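You operate a simulated robot arm through the tools that you are given. There is no shell and no other tool.

The job below is to be done with a simulated two-armed robot. You get a single attempt, and the scene is never put back.

## Task
Slide the backrest to the notch on the yellow card and lock it.
Fine: both lock knobs are freed for it and end locked.

It is judged by the outcome, as a careful person would: the job done as asked, and still so three seconds after it is handed in. It fails if anything else is knocked over, pushed out of place, dropped, spilled or broken.

## Robot
Two 7-joint arms with four-finger grippers on one trunk, on a base that moves. Base frame: it is fixed to the floor where the robot stands at the start and does not move with it; the origin is under the middle of the robot, x ahead of it, y to its left, z up; the surface under the hand at the start is at about z = 0.812. Units: m, rad, N and s.
The left shoulder is at the start at [0.04, 0.181, 1.179], the right one opposite. With the tool pointing down near the work surface each hand reaches from about 0.3 to 0.84 m from the robot's upright axis, wherever it stands, measured 20 degrees to its own side. Places, roughly: backrest [0.6, 0.3, 0.9]; mat side lock knob [0.6, 0.5, 0.9]; notch card [0.7, 0.3, 0.9]; scale side lock knob [0.6, 0.1, 0.9]. Payload 3.67 kg a hand.
The tool frame of a hand sits at the grasp point between the pads (the TCP): z along the fingers, y along the line on which they close. The tips reach 0.028 m beyond it. The gripper opens to 0.112 m; its body begins 0.073 m behind the TCP.
Orientation is told as [roll, pitch, yaw] about the base's x, y, z axes, in that order, counted from this pose: with the fingers straight down and closing along the base's y, the tool's x points along the base's -x, its y along +y and its z along -z.

## Interface
- The arms move only by the tool jog_arm. It takes "left_moves", "right_moves" or both (then of equal length, played together; a hand with none holds still); each is a list that holds one entry, the list of rows, each a list of 7 numbers: the shift along the base's x, y, z in mm, then the turn, a rotation vector about the base's x, y, z in rad, then the finger opening in mm, from 0 to 112. In form: [[[x, y, z, ax, ay, az, claw], ...]]. A call has 1 to 20 rows; each row is the pose to reach, as a shift and turn from the pose commanded when the call began. A row lasts 0.2 s, in which the tool goes at most 0.05 m and 0.15 rad; a call with a longer step from one row to the next is refused whole, and so is a gripper value outside its range. Where a pose cannot be reached the arm comes as near as it can. A force on the tool above 50 N (or 10 N above the force at the start of the call, whichever is more), or a blocked arm, ends the call early, and 0.2 s more pass. Each finger travels about 0.0724 m/s and halts on what it meets, pressing with about 42 N; the grip force reading is that of the motor and also rises with nothing between the fingers. The clock runs only during rows and for 0.2 s after the last one: add rows that repeat a pose to give the fingers time. The reply holds the time, the measured pose of the TCP, the force on the tool along the base axes, the opening and the grip force, in the units named above and with some noise, with the torque about the TCP (base axes, N m) and any sound that the robot's microphone picked up.
- Cameras (640 x 400 px; columns grow to the right, rows downward): "scene" is now at [0.0933, 0.0452, 1.4002]; the picture's right is [0.52, -0.86, 0.00], its down [-0.55, -0.33, -0.77] and it looks along [0.66, 0.40, -0.64] (base axes); focal length 255 px, centre (320, 200). "left" rides on the left gripper at [0.06, 0.018, -0.104] in its tool frame; the picture's right is [-0.29, 0.96, 0.00], its down [-0.80, -0.24, -0.55] and it looks along [-0.53, -0.16, 0.83] (tool axes); focal length 234 px, centre (320, 200). "right" rides on the right gripper at [0.06, -0.018, -0.104] in its tool frame; the picture's right is [0.29, 0.96, 0.00], its down [-0.80, 0.24, -0.55] and it looks along [-0.53, 0.16, 0.83] (tool axes); focal length 234 px, centre (320, 200). There is no depth. A picture from a camera that has moved, and an enlarged one, comes with that camera's place and axes in the base frame and with its lens.
- snapshot(camera): a new picture of that camera. No time passes.
- lift_body(by): moves the trunk up (or, below 0, down) by that many m; the arms and the scene camera ride with it, the base frame stays. It gives what a move gives, with no picture.
- steer(legs): drives the robot by 1 to 6 legs, each [ahead, left, turn to the left] in m, m and rad, along the robot's own axes; the way and the turn of a leg run together, so that a leg with both is an arc; at most 1.5 m and 3.142 rad a leg. The arms and the cameras ride along, it lands a little off, and it stops where it bumps. It gives what a move gives.
- head_to(pan, tilt): turns the head with the scene camera to pan (to the left, within 1.501 rad either way) and tilt (down, from -0.506 to 1.204), counted from straight ahead of the robot. It gives what a move gives.
- zoom(camera, box): a new picture of the part [left, top, right, bottom] of that camera's present view, enlarged. No time passes.
- close_job(): hands the job in; it is judged then, once.

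Places have to be worked out from the pictures, the camera data and where the tool is seen. Open the grippers and draw the arms clear of the work before you hand the job in, unless the task says otherwise.

The tools are called after "Call:" by a JSON object that holds its "op" and its "data". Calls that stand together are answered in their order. jog_arm: Moves the arms, as the interface text tells. Its arguments: {"type":"object","properties":{"left_moves":{"type":"array","items":{"type":"array","items":{"type":"array","items":{"type":"number"}}}},"right_moves":{"type":"array","items":{"type":"array","items":{"type":"array","items":{"type":"number"}}}}},"required":[]} The other tools are called the same way: lift_body (by) moves the trunk up or down; steer (legs) drives the base; head_to (pan, tilt) turns the head that bears the scene camera; snapshot (camera) takes a picture; zoom (camera, box) takes an enlarged picture of a part of a camera's view; close_job () hands the job in.

At the start:

```text
clock: 0.0
left_tcp_pos: [0.4292, 0.5243, 1.1853]
left_orientation: [0.001, -0.002, 0.0]
left_force: [0.9, -0.3, 0.0]
left_moment: [-0.01, -0.03, 0.03]
left_gripper_width: 0.112
left_grip_force: 0.0
right_tcp_pos: [0.5014, 0.0745, 1.2179]
right_orientation: [-0.001, -0.001, -0.002]
right_force: [-0.5, -0.5, -0.3]
right_moment: [0.01, 0.0, 0.01]
right_gripper_width: 0.1123
right_grip_force: 0.1
trunk travel left (down, up): [-0.3, 0.214]
robot x, y, heading: [0.0011, 0.0006, -0.004]
head pan, tilt (commanded): [0.543, 0.693]
```

scene: 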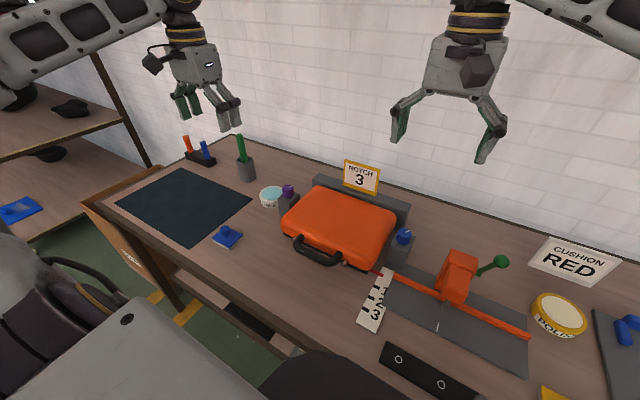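
right: 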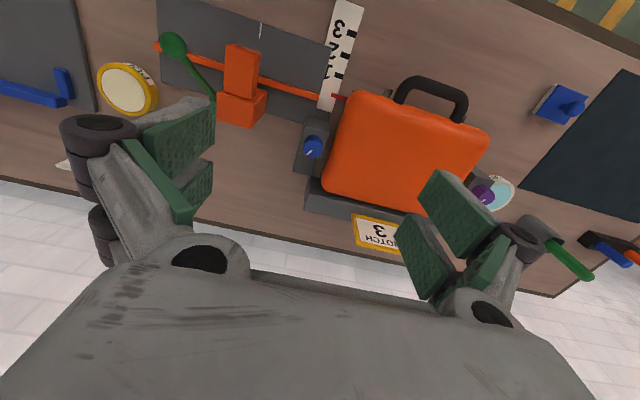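
left: 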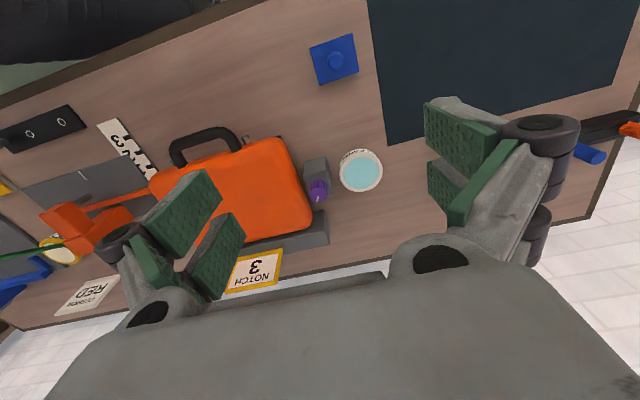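

I see a yellow card reading "NOTCH 3", a scale with 1-2-3 beside an orange backrest with a handle, and a knob on each side (blue on the scale side, purple on the mat side). I will zoom in to see the details.

Call:
{"op": "zoom", "data": {"camera": "scene", "box": [240, 150, 440, 275]}}

Call:
{"op": "zoom", "data": {"camera": "scene", "box": [330, 220, 450, 345]}}

Call:
{"op": "zoom", "data": {"camera": "right", "box": [260, 0, 540, 260]}}

Call:
{"op": "zoom", "data": {"camera": "left", "box": [90, 100, 390, 300]}}

```text
3.20 times, centred on (340, 212) of scene
camera zoom: at [0.0933, 0.0452, 1.4002], right [0.52, -0.86, 0.0], down [-0.55, -0.33, -0.77], along [0.66, 0.4, -0.64], focal length 816 px, centre (256, 160)
```

zoom: 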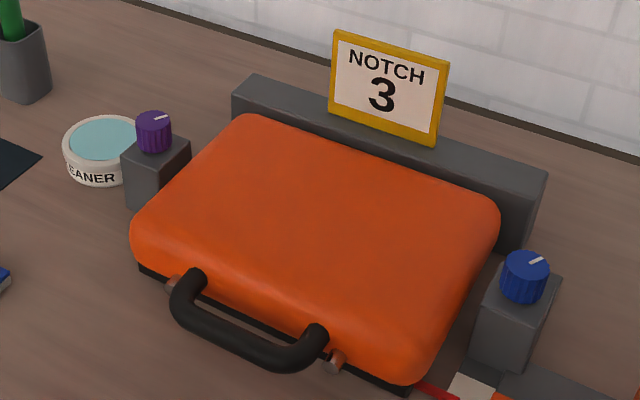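

```text
3.20 times, centred on (390, 282) of scene
camera zoom: at [0.0933, 0.0452, 1.4002], right [0.52, -0.86, 0.0], down [-0.55, -0.33, -0.77], along [0.66, 0.4, -0.64], focal length 816 px, centre (96, -64)
```

zoom: 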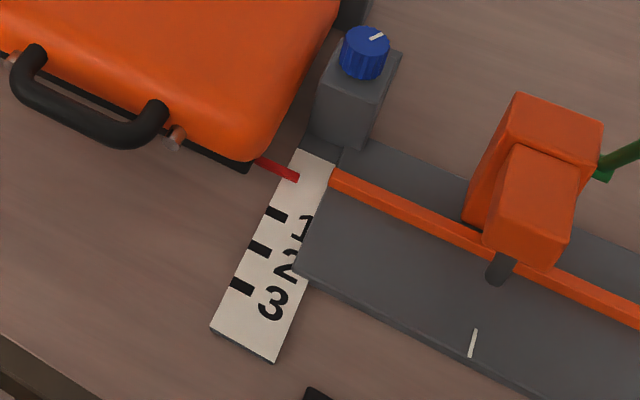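

```text
1.54 times, centred on (400, 130) of right
camera zoom: at [0.4403, 0.0573, 1.32], right [-0.29, 0.96, 0.0], down [0.8, 0.24, 0.55], along [0.53, 0.16, -0.83], focal length 360 px, centre (197, 308)
```

zoom: 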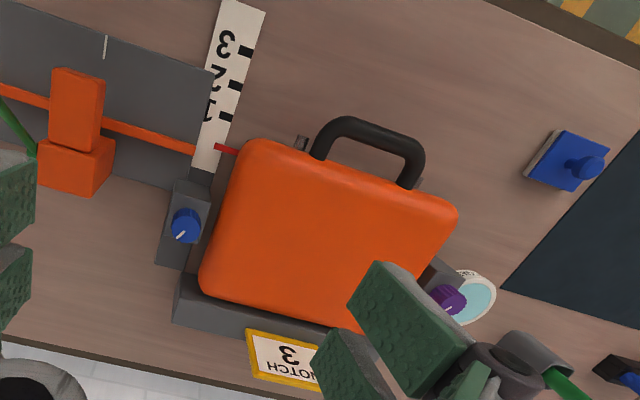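

```text
2.00 times, centred on (240, 200) of left
camera zoom: at [0.371, 0.5422, 1.2897], right [0.29, 0.96, 0.0], down [0.8, -0.24, 0.55], along [0.53, -0.16, -0.83], focal length 468 px, centre (480, 200)
```

zoom: 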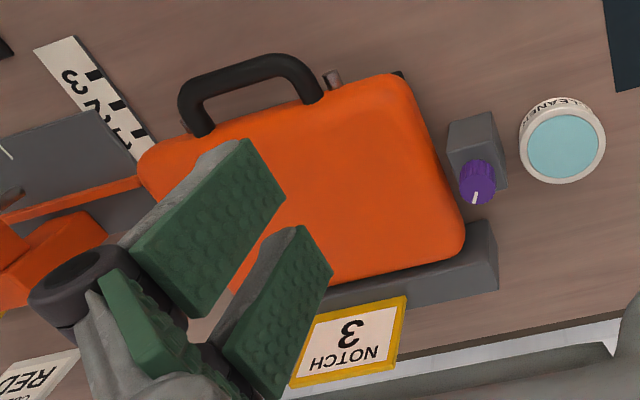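

Triangulating from the views, the blue knob top is near [0.595, 0.089, 0.90], the purple knob near [0.601, 0.471, 0.895], and the handle bar near [0.447, 0.27, 0.845]. Notch 3 is about 105 mm toward the robot from the pointer. I'll look closer at the knobs for any lock markings.

Call:
{"op": "zoom", "data": {"camera": "scene", "box": [380, 215, 430, 265]}}

Call:
{"op": "zoom", "data": {"camera": "scene", "box": [265, 175, 315, 225]}}

Call:
{"op": "zoom", "data": {"camera": "right", "box": [290, 115, 340, 165]}}

Call:
{"op": "zoom", "data": {"camera": "left", "box": [290, 150, 350, 210]}}

Call:
{"op": "zoom", "data": {"camera": "left", "box": [160, 115, 260, 195]}}

```text
8.00 times, centred on (405, 240) of scene
camera zoom: at [0.0933, 0.0452, 1.4002], right [0.52, -0.86, 0.0], down [-0.55, -0.33, -0.77], along [0.66, 0.4, -0.64], focal length 2040 px, centre (-360, -120)
```

zoom: 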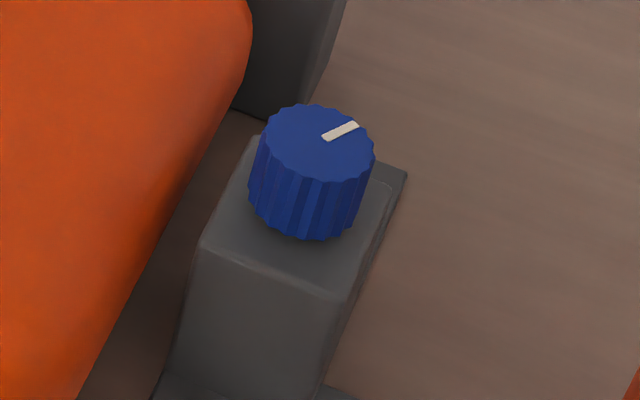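

```text
8.00 times, centred on (290, 200) of scene
camera zoom: at [0.0933, 0.0452, 1.4002], right [0.52, -0.86, 0.0], down [-0.55, -0.33, -0.77], along [0.66, 0.4, -0.64], focal length 2040 px, centre (560, 200)
```

zoom: 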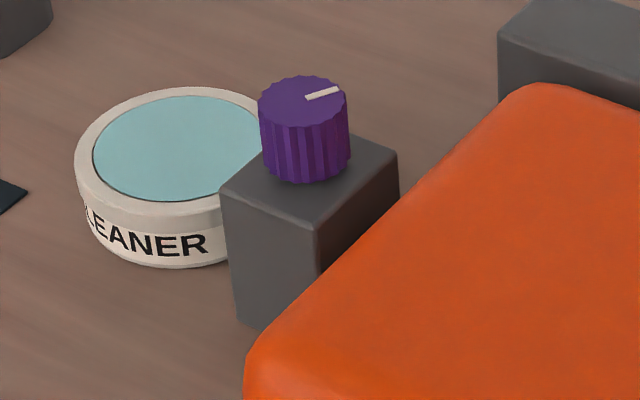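

```text
8.00 times, centred on (315, 140) of right
camera zoom: at [0.4403, 0.0573, 1.32], right [-0.29, 0.96, 0.0], down [0.8, 0.24, 0.55], along [0.53, 0.16, -0.83], focal length 1873 px, centre (360, 680)
```

zoom: 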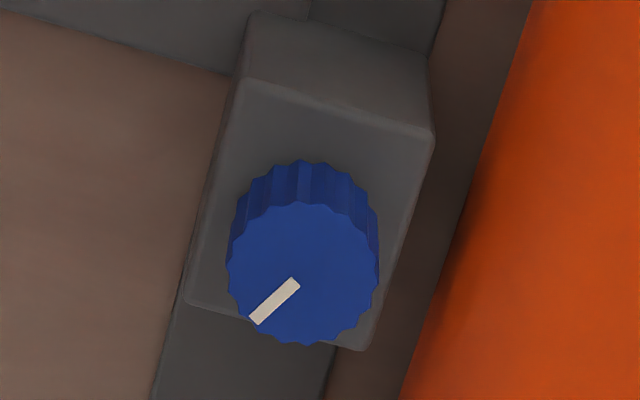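

```text
6.67 times, centred on (320, 180) of left
camera zoom: at [0.371, 0.5422, 1.2897], right [0.29, 0.96, 0.0], down [0.8, -0.24, 0.55], along [0.53, -0.16, -0.83], focal length 1561 px, centre (320, 333)
```

zoom: 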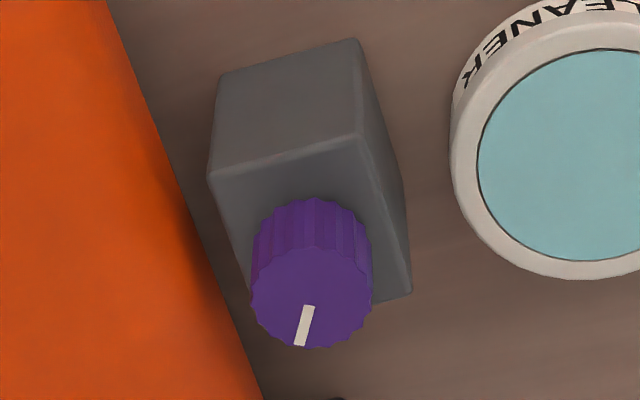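

```text
5.00 times, centred on (210, 155) of left
camera zoom: at [0.371, 0.5422, 1.2897], right [0.29, 0.96, 0.0], down [0.8, -0.24, 0.55], along [0.53, -0.16, -0.83], focal length 1171 px, centre (870, 425)
```

zoom: 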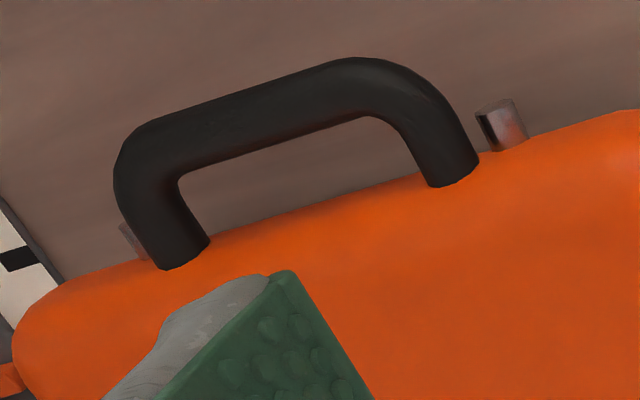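

The knobs both have a white index mark pointing at about yaw −28°. Let me check the gripper's finger geometry and the rest of the surroundings before moving.

Call:
{"op": "zoom", "data": {"camera": "scene", "box": [370, 0, 530, 170]}}

Call:
{"op": "zoom", "data": {"camera": "scene", "box": [130, 0, 260, 140]}}

Call:
{"op": "zoom", "data": {"camera": "right", "box": [260, 70, 520, 240]}}

```text
2.35 times, centred on (450, 85) of scene
camera zoom: at [0.0933, 0.0452, 1.4002], right [0.52, -0.86, 0.0], down [-0.55, -0.33, -0.77], along [0.66, 0.4, -0.64], focal length 600 px, centre (14, 471)
```

zoom: 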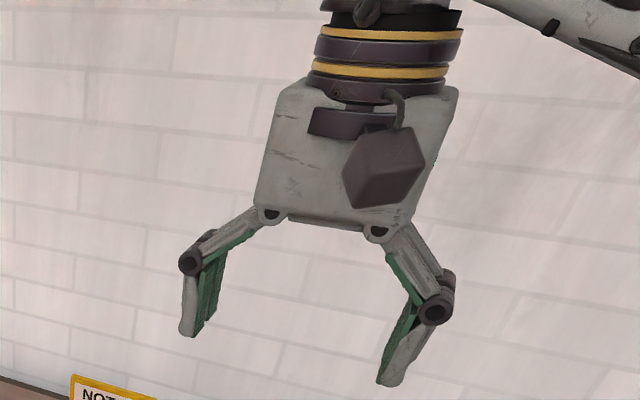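

```text
2.86 times, centred on (195, 70) of scene
camera zoom: at [0.0933, 0.0452, 1.4002], right [0.52, -0.86, 0.0], down [-0.55, -0.33, -0.77], along [0.66, 0.4, -0.64], focal length 729 px, centre (677, 571)
```

zoom: 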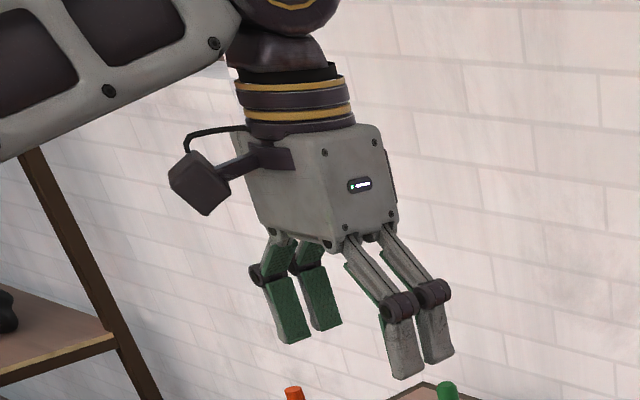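

```text
2.35 times, centred on (390, 155) of right
camera zoom: at [0.4403, 0.0573, 1.32], right [-0.29, 0.96, 0.0], down [0.8, 0.24, 0.55], along [0.53, 0.16, -0.83], focal length 551 px, centre (155, 306)
```

zoom: 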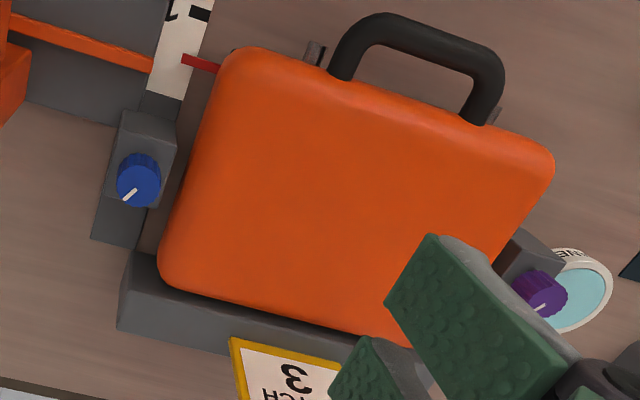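

The hand has two finger pairs (about 50 mm wide per side), so it fits around the 37 mm knobs just above the posts. I'll bring both hands to a hover above their knobs with the fingers pre-shaped to 60 mm.

Call:
{"op": "jog_arm", "data": {"left_moves": [[[29, -9, -31, 0, 0, 0, 100], [58, -18, -62, 0, 0, 0, 85], [87, -27, -93, 0, 0, 0, 70], [116, -36, -124, 0, 0, 0, 60], [145, -45, -155, 0, 0, 0, 60], [172, -53, -175, 0, 0, 0, 60], [172, -53, -175, 0, 0, 0, 60]]], "right_moves": [[[16, 3, -35, 0, 0, 0, 100], [32, 6, -70, 0, 0, 0, 85], [48, 9, -105, 0, 0, 0, 70], [64, 12, -140, 0, 0, 0, 60], [80, 14, -175, 0, 0, 0, 60], [95, 15, -208, 0, 0, 0, 60], [95, 15, -208, 0, 0, 0, 60]]]}}

```text
clock: 1.6
left_tcp_pos: [0.6013, 0.4723, 1.0101]
left_orientation: [0.002, -0.002, -0.001]
left_force: [-0.2, 0.0, 0.6]
left_moment: [-0.01, -0.04, -0.01]
left_gripper_width: 0.0602
left_grip_force: 0.0
right_tcp_pos: [0.5954, 0.0918, 1.0104]
right_orientation: [0.001, -0.001, 0.003]
right_force: [-0.8, -0.9, 0.6]
right_moment: [-0.04, 0.0, 0.02]
right_gripper_width: 0.0597
right_grip_force: 0.1
trunk travel left (down, up): [-0.3, 0.214]
robot x, y, heading: [0.0003, -0.0033, -0.001]
head pan, tilt (commanded): [0.543, 0.693]
```

Both hands hover at z≈1.01. I'll take pictures from all cameras to check alignment over the knobs.

Call:
{"op": "snapshot", "data": {"camera": "right"}}

Call:
{"op": "snapshot", "data": {"camera": "left"}}

Call:
{"op": "snapshot", "data": {"camera": "scene"}}

```text
taken
camera right: at [0.5343, 0.074, 1.1129], right [-0.29, 0.96, 0.0], down [0.8, 0.24, 0.56], along [0.53, 0.16, -0.83], focal length 234 px, centre (320, 200)
```

right: 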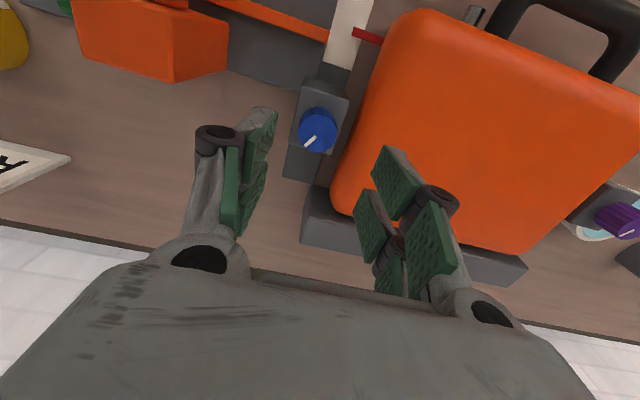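

```text
taken
camera left: at [0.5422, 0.4902, 1.1151], right [0.29, 0.96, 0.0], down [0.8, -0.24, 0.56], along [0.53, -0.16, -0.83], focal length 234 px, centre (320, 200)
```

left: 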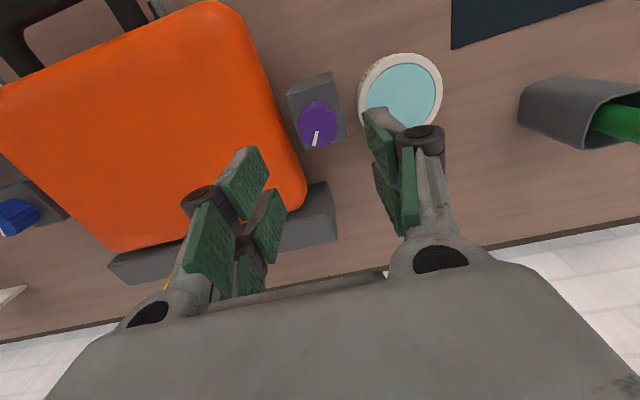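

```text
taken
camera scene: at [0.0919, 0.0454, 1.4004], right [0.52, -0.86, 0.0], down [-0.55, -0.33, -0.77], along [0.66, 0.4, -0.64], focal length 255 px, centre (320, 200)
```

scene: 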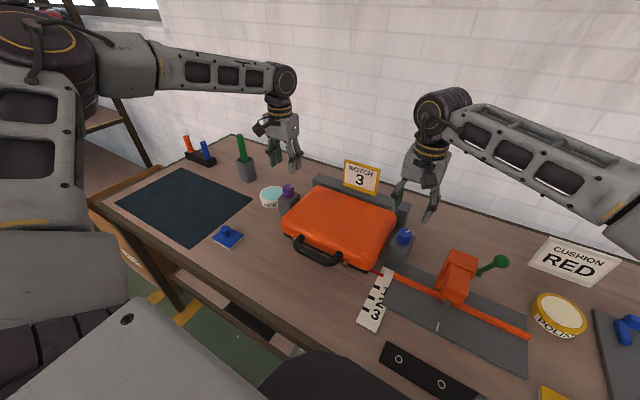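

Let me zoom in on each knob from these closer views to refine centre and height.

Call:
{"op": "zoom", "data": {"camera": "right", "box": [270, 70, 370, 190]}}

Call:
{"op": "zoom", "data": {"camera": "left", "box": [270, 60, 370, 180]}}

Call:
{"op": "zoom", "data": {"camera": "scene", "box": [360, 130, 470, 270]}}

Call:
{"op": "zoom", "data": {"camera": "scene", "box": [240, 110, 330, 225]}}

```text
3.33 times, centred on (320, 130) of right
camera zoom: at [0.5343, 0.074, 1.1129], right [-0.29, 0.96, 0.0], down [0.8, 0.24, 0.56], along [0.53, 0.16, -0.83], focal length 781 px, centre (320, 433)
```

zoom: 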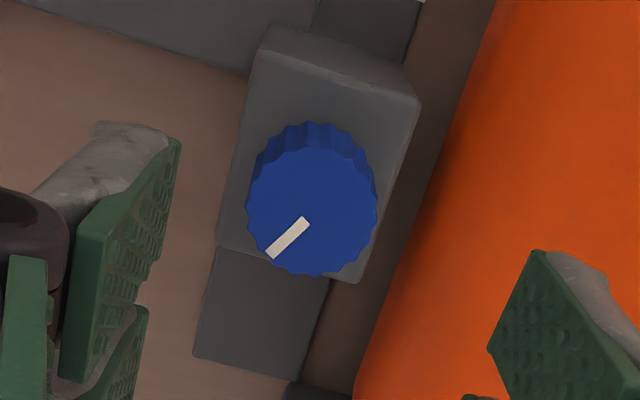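

```text
3.33 times, centred on (320, 120) of left
camera zoom: at [0.5422, 0.4902, 1.1151], right [0.29, 0.96, 0.0], down [0.8, -0.24, 0.56], along [0.53, -0.16, -0.83], focal length 781 px, centre (320, 467)
```

zoom: 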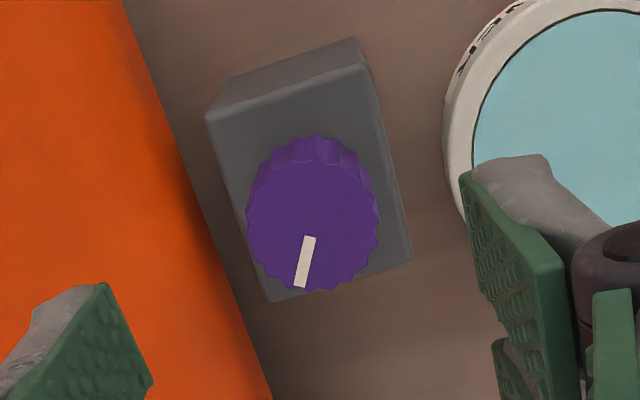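

```text
2.86 times, centred on (415, 200) of scene
camera zoom: at [0.0919, 0.0454, 1.4004], right [0.52, -0.86, 0.0], down [-0.55, -0.33, -0.77], along [0.66, 0.4, -0.64], focal length 729 px, centre (49, 200)
```

zoom: 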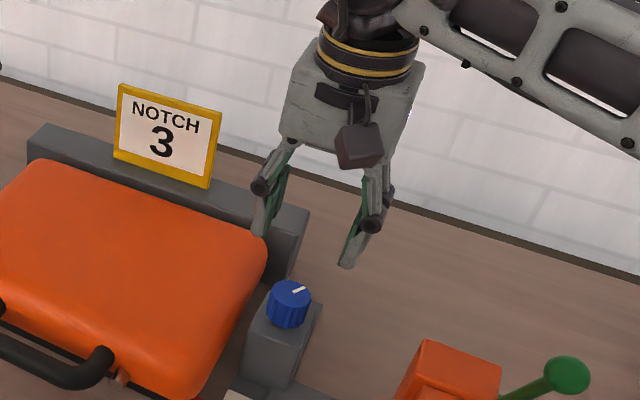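

```text
3.48 times, centred on (285, 168) of scene
camera zoom: at [0.0919, 0.0454, 1.4004], right [0.52, -0.86, 0.0], down [-0.55, -0.33, -0.77], along [0.66, 0.4, -0.64], focal length 887 px, centre (442, 313)
```

zoom: 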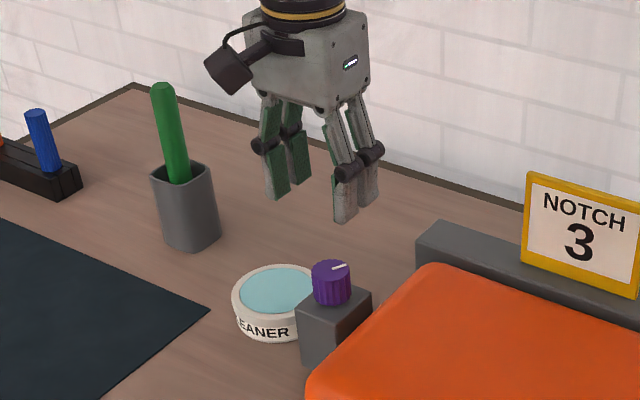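

Blue knob: centre ≈[0.599, 0.092], top z≈0.905; purple: centre ≈[0.601, 0.471], same height; both about 35 mm across. I'll lower both hands to just above the knob tops (tips at ~0.912) with fingers at 50 mm and check.

Call:
{"op": "jog_arm", "data": {"left_moves": [[[0, -1, -25, 0, 0, 0, 50], [0, -1, -50, 0, 0, 0, 50], [0, -1, -70, 0, 0, 0, 50], [0, -1, -70, 0, 0, 0, 50]]], "right_moves": [[[3, 0, -25, 0, 0, 0, 50], [3, 0, -50, 0, 0, 0, 50], [3, 0, -70, 0, 0, 0, 50], [3, 0, -70, 0, 0, 0, 50]]]}}

Call:
{"op": "snapshot", "data": {"camera": "right"}}

Call:
{"op": "snapshot", "data": {"camera": "left"}}

Call:
{"op": "zoom", "data": {"camera": "scene", "box": [350, 160, 460, 270]}}

Call:
{"op": "zoom", "data": {"camera": "scene", "box": [240, 120, 340, 220]}}

```text
clock: 2.6
left_tcp_pos: [0.6017, 0.4718, 0.9407]
left_orientation: [-0.001, 0.0, -0.001]
left_force: [0.7, -0.8, 0.9]
left_moment: [0.02, -0.01, -0.01]
left_gripper_width: 0.0498
left_grip_force: 0.0
right_tcp_pos: [0.5995, 0.0895, 0.9384]
right_orientation: [-0.001, -0.001, -0.001]
right_force: [-0.5, 0.1, 0.6]
right_moment: [0.0, -0.02, 0.01]
right_gripper_width: 0.0498
right_grip_force: 0.1
trunk travel left (down, up): [-0.3, 0.214]
robot x, y, heading: [-0.002, 0.0023, -0.003]
head pan, tilt (commanded): [0.543, 0.693]
```

```text
taken
camera right: at [0.5381, 0.072, 1.0419], right [-0.29, 0.96, 0.0], down [0.8, 0.24, 0.55], along [0.53, 0.16, -0.83], focal length 234 px, centre (320, 200)
```

right: 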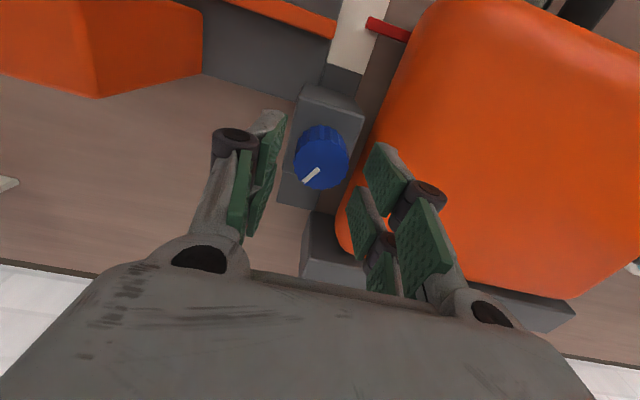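

```text
taken
camera left: at [0.5423, 0.4891, 1.0454], right [0.29, 0.96, 0.0], down [0.8, -0.24, 0.55], along [0.53, -0.16, -0.83], focal length 234 px, centre (320, 200)
```

left: 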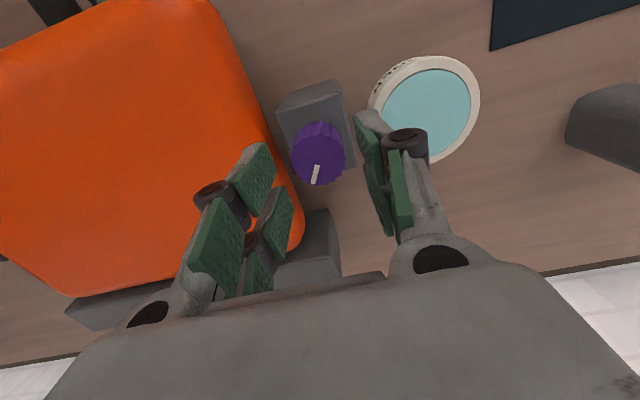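

```text
3.64 times, centred on (405, 215) of scene
camera zoom: at [0.093, 0.0451, 1.4003], right [0.52, -0.86, 0.0], down [-0.55, -0.33, -0.77], along [0.66, 0.4, -0.64], focal length 927 px, centre (11, 146)
```

zoom: 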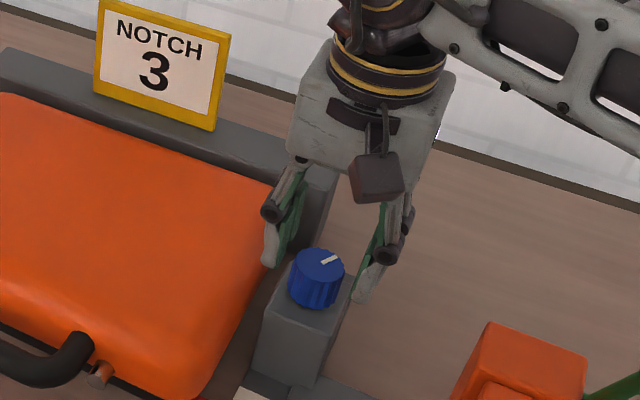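

```text
4.00 times, centred on (290, 170) of scene
camera zoom: at [0.093, 0.0451, 1.4003], right [0.52, -0.86, 0.0], down [-0.55, -0.33, -0.77], along [0.66, 0.4, -0.64], focal length 1020 px, centre (440, 320)
```

zoom: 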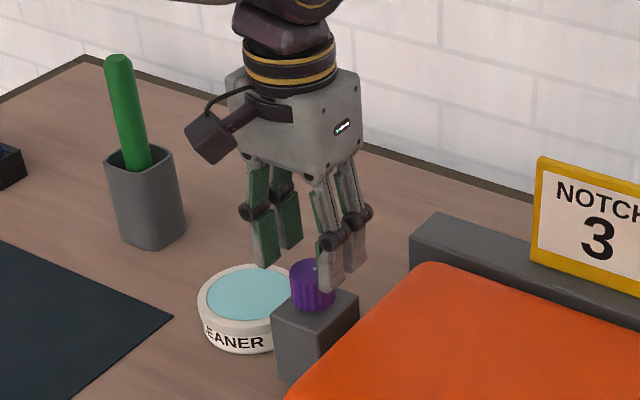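

Both hands are centred over the knobs within about 2 mm. I'll lower the right hand 25 mm onto the blue knob and close on it.

Call:
{"op": "jog_arm", "data": {"right_moves": [[[0, 0, -12, 0, 0, 0, 50], [0, 0, -24, 0, 0, 0, 50], [0, 0, -24, 0, 0, 0, 50], [0, 0, -24, 0, 0, 0, 30], [0, 0, -24, 0, 0, 0, 25], [0, 0, -24, 0, 0, 0, 25]]]}}

Call:
{"op": "snapshot", "data": {"camera": "right"}}

Call:
{"op": "zoom", "data": {"camera": "scene", "box": [350, 160, 460, 270]}}

```text
clock: 4.0
left_tcp_pos: [0.6018, 0.4716, 0.9412]
left_orientation: [0.002, 0.0, -0.001]
left_force: [0.1, -0.2, -0.5]
left_moment: [-0.02, -0.04, -0.02]
left_gripper_width: 0.0498
left_grip_force: 0.1
right_tcp_pos: [0.5999, 0.0904, 0.9165]
right_orientation: [0.0, 0.001, 0.001]
right_force: [0.1, 2.9, -1.5]
right_moment: [0.1, -0.34, 0.02]
right_gripper_width: 0.0335
right_grip_force: 45.3
trunk travel left (down, up): [-0.3, 0.214]
robot x, y, heading: [-0.0014, -0.0036, 0.003]
head pan, tilt (commanded): [0.543, 0.693]
```

```text
taken
camera right: at [0.5382, 0.073, 1.0183], right [-0.29, 0.96, 0.0], down [0.8, 0.24, 0.55], along [0.53, 0.16, -0.83], focal length 234 px, centre (320, 200)
```

right: 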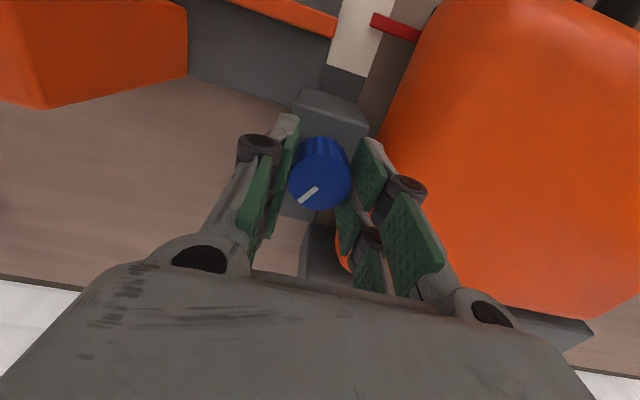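

```text
3.64 times, centred on (405, 215) of scene
camera zoom: at [0.0936, 0.0456, 1.4002], right [0.52, -0.86, 0.0], down [-0.55, -0.33, -0.77], along [0.66, 0.4, -0.64], focal length 927 px, centre (11, 146)
```

zoom: 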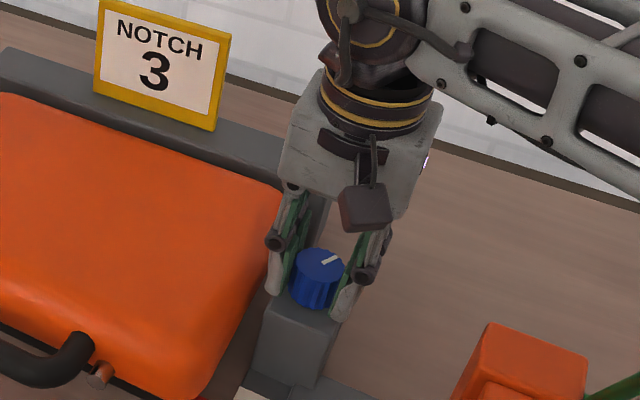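

The blue knob is gripped (width 33.5 mm, 45 N). I'll test a small counter-clockwise turn (viewed from above) of 0.3 rad and read the torque.

Call:
{"op": "jog_arm", "data": {"right_moves": [[[0, 0, 0, 0, 0, 0.1, 25], [0, 0, 0, 0, 0, 0.2, 25], [0, 0, 0, 0, 0, 0.3, 25]]]}}

Call:
{"op": "snapshot", "data": {"camera": "right"}}

Call:
{"op": "zoom", "data": {"camera": "scene", "box": [380, 210, 430, 260]}}

```text
clock: 4.8
left_tcp_pos: [0.6021, 0.4702, 0.9388]
left_orientation: [0.001, 0.001, 0.0]
left_force: [0.5, 1.2, 0.4]
left_moment: [0.02, 0.01, 0.02]
left_gripper_width: 0.0499
left_grip_force: 0.0
right_tcp_pos: [0.6, 0.0904, 0.9149]
right_orientation: [0.0, 0.0, 0.299]
right_force: [4.4, 6.9, 3.4]
right_moment: [0.18, 0.62, 0.0]
right_gripper_width: 0.0334
right_grip_force: 44.7
trunk travel left (down, up): [-0.3, 0.214]
robot x, y, heading: [-0.0035, 0.0006, -0.001]
head pan, tilt (commanded): [0.543, 0.693]
```

```text
taken
camera right: at [0.5462, 0.0557, 1.0183], right [-0.56, 0.83, 0.0], down [0.69, 0.47, 0.55], along [0.46, 0.31, -0.83], focal length 234 px, centre (320, 200)
```

right: 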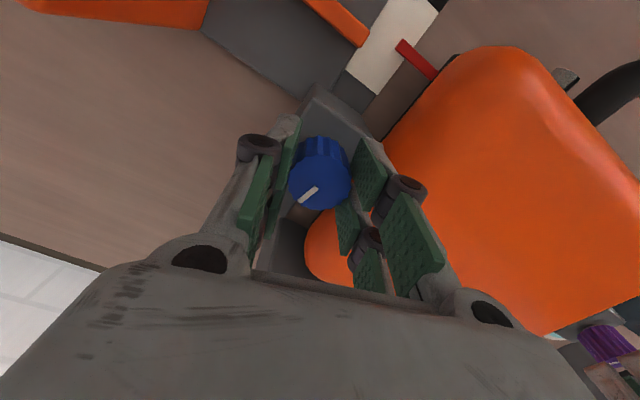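

```text
8.00 times, centred on (405, 235) of scene
camera zoom: at [0.0938, 0.046, 1.4002], right [0.52, -0.86, 0.0], down [-0.55, -0.33, -0.77], along [0.66, 0.4, -0.64], focal length 2040 px, centre (-360, -80)
```

zoom: 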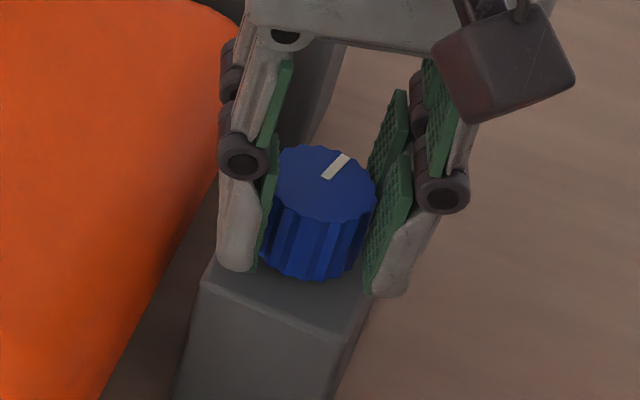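

The knob follows the hand with almost no torque, so counter-clockwise is a free direction. I'll keep turning by another 0.45 rad, watching torque and sound.

Call:
{"op": "jog_arm", "data": {"right_moves": [[[0, 0, 0, 0, 0, 0.1, 25], [0, 0, 0, 0, 0, 0.2, 25], [0, 0, 0, 0, 0, 0.3, 25], [0, 0, 0, 0, 0, 0.4, 25], [0, 0, 0, 0, 0, 0.45, 25]]]}}

Call:
{"op": "snapshot", "data": {"camera": "right"}}

Call:
{"op": "zoom", "data": {"camera": "scene", "box": [380, 210, 430, 260]}}

```text
clock: 6.0
left_tcp_pos: [0.6029, 0.4725, 0.9404]
left_orientation: [0.0, 0.0, 0.0]
left_force: [-0.2, 0.4, -0.3]
left_moment: [0.03, 0.0, 0.02]
left_gripper_width: 0.0498
left_grip_force: 0.0
right_tcp_pos: [0.5993, 0.0897, 0.9147]
right_orientation: [0.001, 0.002, 0.751]
right_force: [4.5, 5.8, 4.1]
right_moment: [0.25, -0.41, 0.02]
right_gripper_width: 0.0332
right_grip_force: 45.1
trunk travel left (down, up): [-0.3, 0.214]
robot x, y, heading: [-0.0005, -0.0019, -0.002]
head pan, tilt (commanded): [0.543, 0.693]
```

```text
taken
camera right: at [0.5668, 0.0364, 1.0183], right [-0.86, 0.5, 0.0], down [0.42, 0.72, 0.55], along [0.28, 0.48, -0.83], focal length 234 px, centre (320, 200)
```

right: 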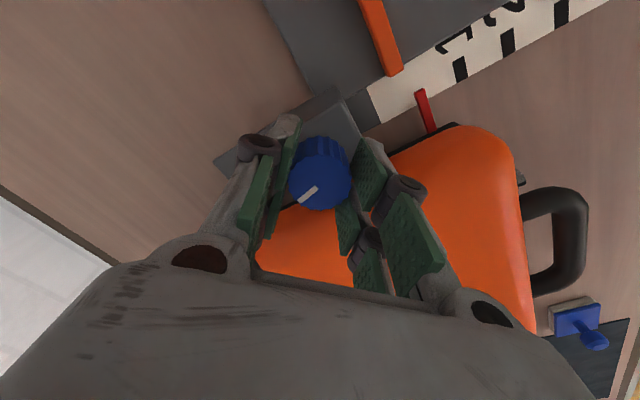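

```text
8.00 times, centred on (405, 235) of scene
camera zoom: at [0.0936, 0.0458, 1.4002], right [0.52, -0.86, 0.0], down [-0.55, -0.33, -0.77], along [0.66, 0.4, -0.64], focal length 2040 px, centre (-360, -80)
```

zoom: 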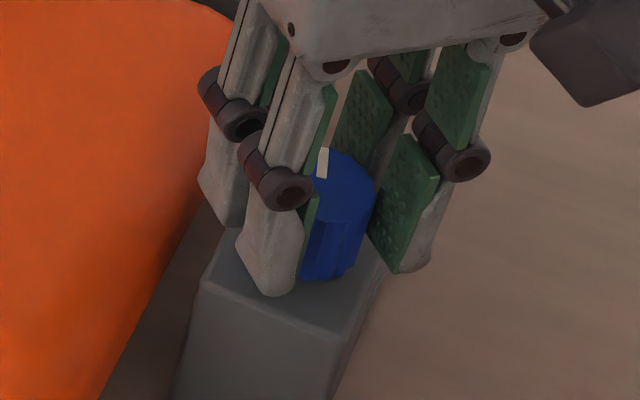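

Still turning freely (mark now ≈+15°). Continuing another 0.45 rad.

Call:
{"op": "jog_arm", "data": {"right_moves": [[[0, 0, 0, 0, 0, 0.1, 25], [0, 0, 0, 0, 0, 0.2, 25], [0, 0, 0, 0, 0, 0.3, 25], [0, 0, 0, 0, 0, 0.4, 25], [0, 0, 0, 0, 0, 0.45, 25]]]}}

Call:
{"op": "snapshot", "data": {"camera": "right"}}

```text
clock: 7.2
left_tcp_pos: [0.602, 0.4717, 0.9397]
left_orientation: [0.001, -0.001, 0.001]
left_force: [-1.1, 0.0, 0.4]
left_moment: [0.01, 0.0, 0.02]
left_gripper_width: 0.05
left_grip_force: 0.0
right_tcp_pos: [0.5996, 0.0903, 0.9165]
right_orientation: [0.002, -0.001, 0.948]
right_force: [7.9, 7.8, 3.6]
right_moment: [0.27, -0.18, 0.01]
right_gripper_width: 0.0334
right_grip_force: 45.0
right hand out of reach, approached as far as the arm can: row 3, 4, 5
trunk travel left (down, up): [-0.3, 0.214]
robot x, y, heading: [0.0011, -0.0002, 0.0]
head pan, tilt (commanded): [0.543, 0.693]
```

```text
taken
camera right: at [0.5783, 0.0311, 1.0183], right [-0.95, 0.32, 0.0], down [0.27, 0.79, 0.55], along [0.18, 0.52, -0.83], focal length 234 px, centre (320, 200)
```

right: 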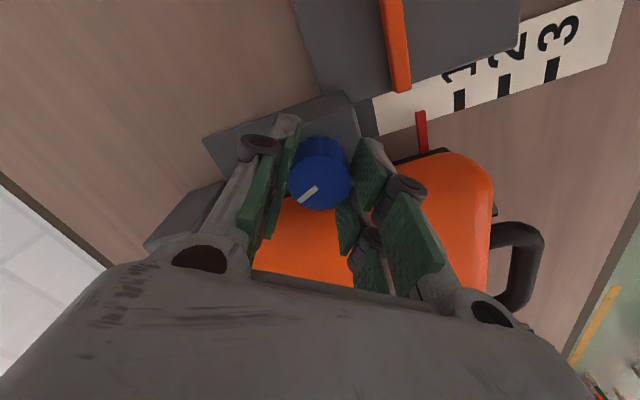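

The right wrist hit its reach limit at yaw 0.948 while the knob still turns freely. I'll open, wind the hand back around the knob, and re-grip to see how much further it turns.

Call:
{"op": "jog_arm", "data": {"right_moves": [[[0, 0, 0, 0, 0, 0, 50], [0, 0, 0, 0, 0, 0, 50], [0, 0, 0, 0, 0, -0.14, 50], [0, 0, 0, 0, 0, -0.28, 50], [0, 0, 0, 0, 0, -0.42, 50], [0, 0, 0, 0, 0, -0.56, 50], [0, 0, 0, 0, 0, -0.7, 50], [0, 0, 0, 0, 0, -0.84, 50], [0, 0, 0, 0, 0, -0.98, 50], [0, 0, 0, 0, 0, -1.12, 50], [0, 0, 0, 0, 0, -1.26, 50], [0, 0, 0, 0, 0, -1.4, 50], [0, 0, 0, 0, 0, -1.5, 50], [0, 0, 0, 0, 0, -1.5, 50]]]}}

Call:
{"op": "snapshot", "data": {"camera": "right"}}

Call:
{"op": "zoom", "data": {"camera": "scene", "box": [370, 200, 440, 270]}}

```text
clock: 10.2
left_tcp_pos: [0.6024, 0.471, 0.9405]
left_orientation: [0.002, 0.001, 0.0]
left_force: [0.2, -0.6, -0.4]
left_moment: [-0.01, -0.03, -0.03]
left_gripper_width: 0.0498
left_grip_force: 0.1
right_tcp_pos: [0.6, 0.0905, 0.9135]
right_orientation: [-0.001, 0.0, -0.552]
right_force: [-0.3, -0.6, 0.2]
right_moment: [0.03, 0.03, 0.0]
right_gripper_width: 0.0496
right_grip_force: 0.1
trunk travel left (down, up): [-0.3, 0.214]
robot x, y, heading: [-0.0005, 0.0038, 0.002]
head pan, tilt (commanded): [0.543, 0.693]
```

```text
taken
camera right: at [0.5377, 0.1065, 1.0175], right [0.26, 0.97, 0.0], down [0.8, -0.21, 0.55], along [0.54, -0.14, -0.83], focal length 234 px, centre (320, 200)
```

right: 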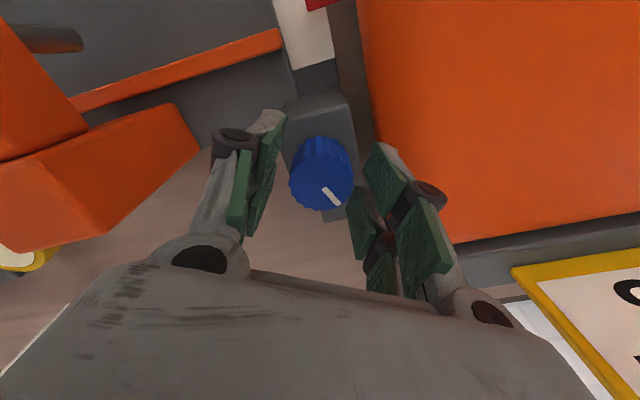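

```text
5.71 times, centred on (405, 235) of scene
camera zoom: at [0.0934, 0.0452, 1.4002], right [0.52, -0.86, 0.0], down [-0.55, -0.33, -0.77], along [0.66, 0.4, -0.64], focal length 1457 px, centre (-166, 0)
```

zoom: 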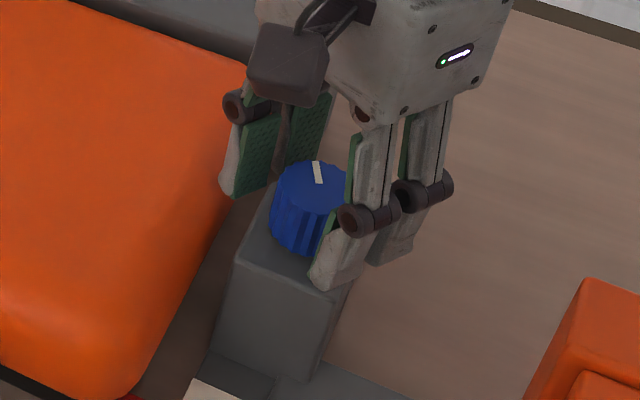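

The knob stays where I left it (mark ≈ +24°). I'll re-grip and continue counter-clockwise in a small chunk.

Call:
{"op": "jog_arm", "data": {"right_moves": [[[0, 0, 0, 0, 0, 0, 25], [0, 0, 0, 0, 0, 0, 25], [0, 0, 0, 0, 0, 0, 25], [0, 0, 0, 0, 0, 0.1, 25], [0, 0, 0, 0, 0, 0.2, 25], [0, 0, 0, 0, 0, 0.3, 25]]]}}

Call:
{"op": "jog_arm", "data": {"right_moves": [[[0, 0, 0, 0, 0, 0.1, 25], [0, 0, 0, 0, 0, 0.2, 25]]]}}

Call:
{"op": "zoom", "data": {"camera": "right", "box": [260, 100, 380, 230]}}

```text
clock: 11.6
left_tcp_pos: [0.6007, 0.4716, 0.941]
left_orientation: [-0.001, -0.001, 0.0]
left_force: [-0.4, 0.2, -0.1]
left_moment: [0.02, -0.05, 0.02]
left_gripper_width: 0.05
left_grip_force: 0.1
right_tcp_pos: [0.6002, 0.0906, 0.9153]
right_orientation: [-0.001, 0.001, -0.249]
right_force: [5.9, 6.8, 3.4]
right_moment: [0.06, -0.06, 0.0]
right_gripper_width: 0.0332
right_grip_force: 44.9
trunk travel left (down, up): [-0.3, 0.214]
robot x, y, heading: [0.0015, 0.0003, 0.003]
head pan, tilt (commanded): [0.543, 0.693]
```

```text
clock: 12.2
left_tcp_pos: [0.6017, 0.4724, 0.9404]
left_orientation: [0.001, 0.0, 0.0]
left_force: [-0.1, -0.2, 0.4]
left_moment: [-0.02, 0.0, 0.0]
left_gripper_width: 0.0497
left_grip_force: 0.1
right_tcp_pos: [0.5993, 0.0904, 0.9145]
right_orientation: [0.0, 0.001, -0.048]
right_force: [4.1, 9.8, -2.4]
right_moment: [0.37, -1.13, 0.02]
right_gripper_width: 0.0334
right_grip_force: 45.2
trunk travel left (down, up): [-0.3, 0.214]
robot x, y, heading: [-0.001, -0.0007, 0.001]
head pan, tilt (commanded): [0.543, 0.693]
```

```text
3.08 times, centred on (320, 165) of right
camera zoom: at [0.5381, 0.0759, 1.0176], right [-0.24, 0.97, 0.0], down [0.81, 0.2, 0.55], along [0.54, 0.13, -0.83], focal length 720 px, centre (320, 308)
```

zoom: 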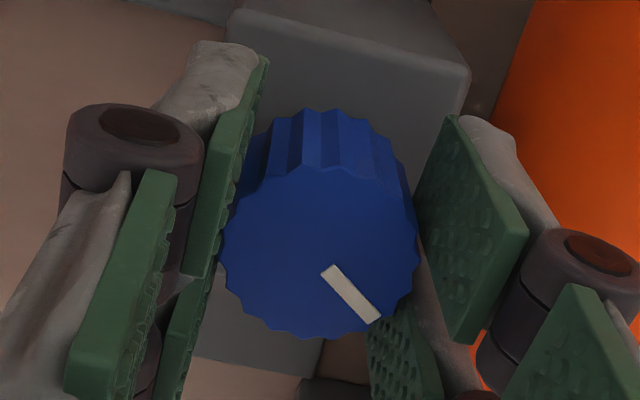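

Total turn is now ≈1.45 rad, still no resisting torque about z. I continue in small steps looking for a stop or a click.

Call:
{"op": "jog_arm", "data": {"right_moves": [[[0, 0, 0, 0, 0, 0.1, 25], [0, 0, 0, 0, 0, 0.2, 25]]]}}

Call:
{"op": "jog_arm", "data": {"right_moves": [[[0, 0, 0, 0, 0, 0.1, 25], [0, 0, 0, 0, 0, 0.2, 25]]]}}

Call:
{"op": "zoom", "data": {"camera": "right", "box": [260, 100, 380, 230]}}

```text
clock: 12.8
left_tcp_pos: [0.6019, 0.4714, 0.9394]
left_orientation: [-0.001, 0.002, 0.0]
left_force: [-0.1, 0.5, 0.2]
left_moment: [-0.04, 0.01, -0.01]
left_gripper_width: 0.0497
left_grip_force: 0.2
right_tcp_pos: [0.5998, 0.0908, 0.9144]
right_orientation: [-0.001, 0.001, 0.151]
right_force: [3.6, 7.9, -2.8]
right_moment: [0.26, -0.97, 0.02]
right_gripper_width: 0.0328
right_grip_force: 44.8
trunk travel left (down, up): [-0.3, 0.214]
robot x, y, heading: [0.0009, 0.0039, 0.003]
head pan, tilt (commanded): [0.543, 0.693]
```

```text
clock: 13.4
left_tcp_pos: [0.6023, 0.4717, 0.9396]
left_orientation: [-0.001, 0.0, 0.0]
left_force: [0.3, 0.5, -0.1]
left_moment: [0.01, 0.02, 0.0]
left_gripper_width: 0.0498
left_grip_force: 0.0
right_tcp_pos: [0.5999, 0.0902, 0.9149]
right_orientation: [-0.001, 0.001, 0.351]
right_force: [2.3, 7.7, -2.7]
right_moment: [0.26, -0.58, 0.0]
right_gripper_width: 0.0333
right_grip_force: 45.5
trunk travel left (down, up): [-0.3, 0.214]
robot x, y, heading: [-0.0034, -0.0008, 0.0]
head pan, tilt (commanded): [0.543, 0.693]
```

```text
3.08 times, centred on (320, 165) of right
camera zoom: at [0.5488, 0.0535, 1.0177], right [-0.6, 0.8, 0.0], down [0.67, 0.5, 0.55], along [0.44, 0.33, -0.83], focal length 720 px, centre (320, 308)
```

zoom: 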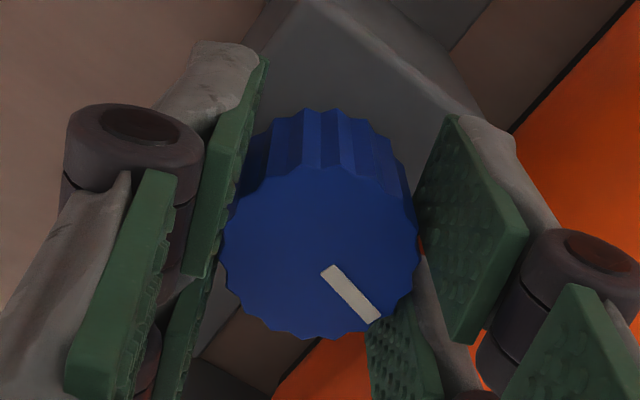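

Total ≈1.85 rad, still no stop. I'll continue to the wrist's limit (~+0.9 yaw) in one go with the force check.

Call:
{"op": "jog_arm", "data": {"right_moves": [[[0, 0, 0, 0, 0, 0.1, 25], [0, 0, 0, 0, 0, 0.2, 25], [0, 0, 0, 0, 0, 0.3, 25]]]}}

Call:
{"op": "jog_arm", "data": {"right_moves": [[[0, 0, 0, 0, 0, 0.1, 25], [0, 0, 0, 0, 0, 0.2, 25], [0, 0, 0, 0, 0, 0.24, 25]]]}}

Call:
{"op": "zoom", "data": {"camera": "right", "box": [260, 100, 380, 230]}}

```text
clock: 14.2
left_tcp_pos: [0.6026, 0.4722, 0.9399]
left_orientation: [0.0, -0.001, 0.0]
left_force: [-0.4, 0.0, -0.8]
left_moment: [-0.01, 0.03, -0.04]
left_gripper_width: 0.0497
left_grip_force: 0.1
right_tcp_pos: [0.5999, 0.0897, 0.9155]
right_orientation: [0.0, 0.0, 0.65]
right_force: [2.6, 8.6, 0.6]
right_moment: [0.37, -0.22, -0.68]
right_gripper_width: 0.0337
right_grip_force: 44.7
trunk travel left (down, up): [-0.3, 0.214]
robot x, y, heading: [-0.001, -0.0004, -0.003]
head pan, tilt (commanded): [0.543, 0.693]
```

```text
clock: 15.0
left_tcp_pos: [0.6029, 0.4722, 0.941]
left_orientation: [0.0, 0.003, -0.002]
left_force: [0.9, -0.1, 0.2]
left_moment: [-0.01, 0.02, 0.04]
left_gripper_width: 0.05
left_grip_force: 0.0
right_tcp_pos: [0.6001, 0.0903, 0.9151]
right_orientation: [0.001, 0.003, 0.891]
right_force: [6.5, 8.0, -2.2]
right_moment: [0.3, -0.29, -0.23]
right_gripper_width: 0.0338
right_grip_force: 45.5
trunk travel left (down, up): [-0.3, 0.214]
robot x, y, heading: [-0.0018, 0.0014, 0.001]
head pan, tilt (commanded): [0.543, 0.693]
```

```text
3.08 times, centred on (320, 165) of right
camera zoom: at [0.5753, 0.033, 1.0176], right [-0.93, 0.38, 0.0], down [0.32, 0.77, 0.55], along [0.21, 0.51, -0.83], focal length 720 px, centre (320, 308)
```

zoom: 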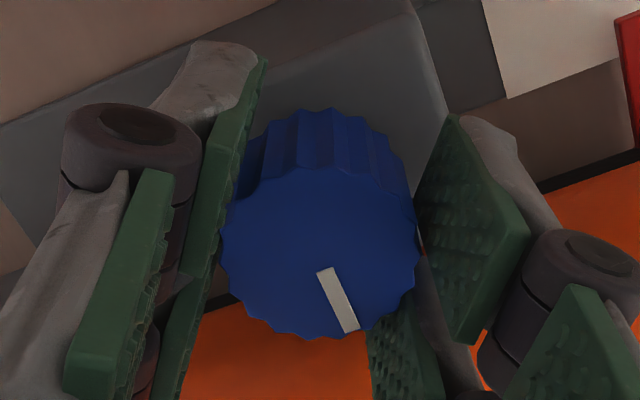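

A stop showed up: torque about z reached −0.68 N·m and the mark slipped ~0.3 rad in the fingers, so the blue knob's free end is ≈2.1 rad (120°) counter-clockwise of its locked position. I'll release and lift the right hand, and lower the left hand onto the purple knob.

Call:
{"op": "jog_arm", "data": {"left_moves": [[[0, 0, 0, 0, 0, 0, 50], [0, 0, 0, 0, 0, 0, 50], [-1, 0, -12, 0, 0, 0, 50], [-1, 0, -25, 0, 0, 0, 50], [-1, 0, -25, 0, 0, 0, 50], [-1, 0, -25, 0, 0, 0, 30], [-1, 0, -25, 0, 0, 0, 25], [-1, 0, -25, 0, 0, 0, 25]]], "right_moves": [[[0, 0, 0, 0, 0, 0, 50], [0, 0, 0, 0, 0, 0, 50], [0, 0, 20, 0, 0, 0, 50], [0, 0, 40, 0, 0, 0, 50], [0, 0, 60, 0, 0, 0, 50], [0, 0, 60, 0, 0, 0, 50], [0, 0, 60, 0, 0, 0, 50], [0, 0, 60, 0, 0, 0, 50]]]}}

Call:
{"op": "zoom", "data": {"camera": "left", "box": [260, 100, 380, 230]}}

Call:
{"op": "zoom", "data": {"camera": "right", "box": [260, 100, 380, 230]}}

```text
clock: 16.8
left_tcp_pos: [0.6016, 0.4702, 0.9153]
left_orientation: [-0.001, 0.0, 0.0]
left_force: [-0.4, 4.9, 3.3]
left_moment: [0.25, 0.19, 0.0]
left_gripper_width: 0.0336
left_grip_force: 44.7
right_tcp_pos: [0.5978, 0.0904, 0.9749]
right_orientation: [0.001, 0.0, 0.888]
right_force: [-0.2, -0.2, -0.4]
right_moment: [0.04, 0.02, 0.03]
right_gripper_width: 0.05
right_grip_force: 0.1
trunk travel left (down, up): [-0.3, 0.214]
robot x, y, heading: [-0.0017, -0.005, -0.001]
head pan, tilt (commanded): [0.543, 0.693]
```

```text
3.08 times, centred on (320, 165) of left
camera zoom: at [0.5423, 0.4883, 1.0199], right [0.29, 0.96, 0.0], down [0.8, -0.24, 0.55], along [0.53, -0.16, -0.83], focal length 720 px, centre (320, 308)
```

zoom: 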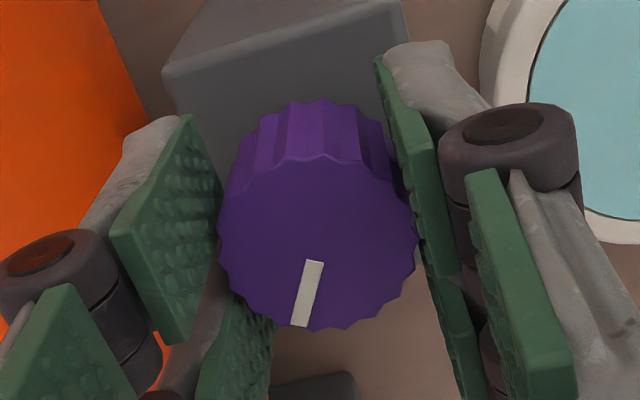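

```text
3.08 times, centred on (320, 165) of right
camera zoom: at [0.5738, 0.033, 1.0777], right [-0.93, 0.38, 0.0], down [0.32, 0.77, 0.55], along [0.21, 0.51, -0.83], focal length 720 px, centre (320, 308)
```

zoom: 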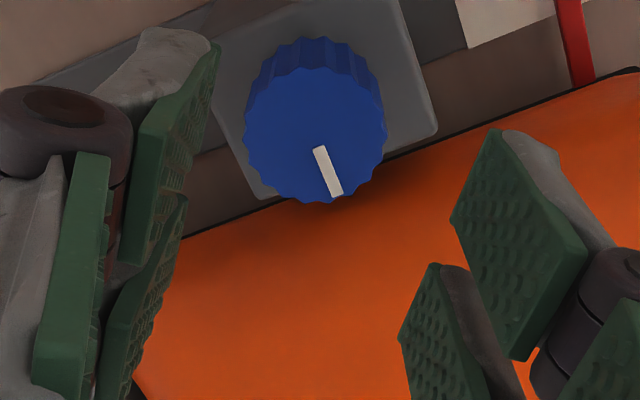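

Blue mark now rests at ≈+88° and held. The purple knob is gripped; I'll test a small counter-clockwise turn on it.

Call:
{"op": "jog_arm", "data": {"left_moves": [[[0, 0, 0, 0, 0, 0.1, 25], [0, 0, 0, 0, 0, 0.2, 25]]]}}

Call:
{"op": "zoom", "data": {"camera": "left", "box": [260, 100, 380, 230]}}

```text
clock: 17.4
left_tcp_pos: [0.6022, 0.4713, 0.9149]
left_orientation: [0.001, -0.002, 0.203]
left_force: [1.5, 7.7, 4.9]
left_moment: [0.1, 0.36, -0.01]
left_gripper_width: 0.0334
left_grip_force: 45.2
right_tcp_pos: [0.5989, 0.0897, 0.9743]
right_orientation: [0.0, -0.001, 0.889]
right_force: [0.0, -0.3, 0.5]
right_moment: [0.02, -0.02, 0.0]
right_gripper_width: 0.0499
right_grip_force: 0.0
trunk travel left (down, up): [-0.3, 0.214]
robot x, y, heading: [-0.0009, 0.0013, -0.001]
head pan, tilt (commanded): [0.543, 0.693]
```

```text
3.08 times, centred on (320, 165) of left
camera zoom: at [0.5397, 0.4763, 1.0199], right [0.09, 1.0, 0.0], down [0.83, -0.08, 0.55], along [0.55, -0.05, -0.83], focal length 720 px, centre (320, 308)
```

zoom: 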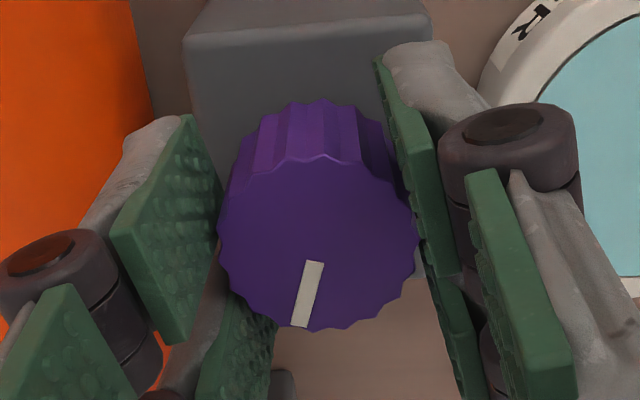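

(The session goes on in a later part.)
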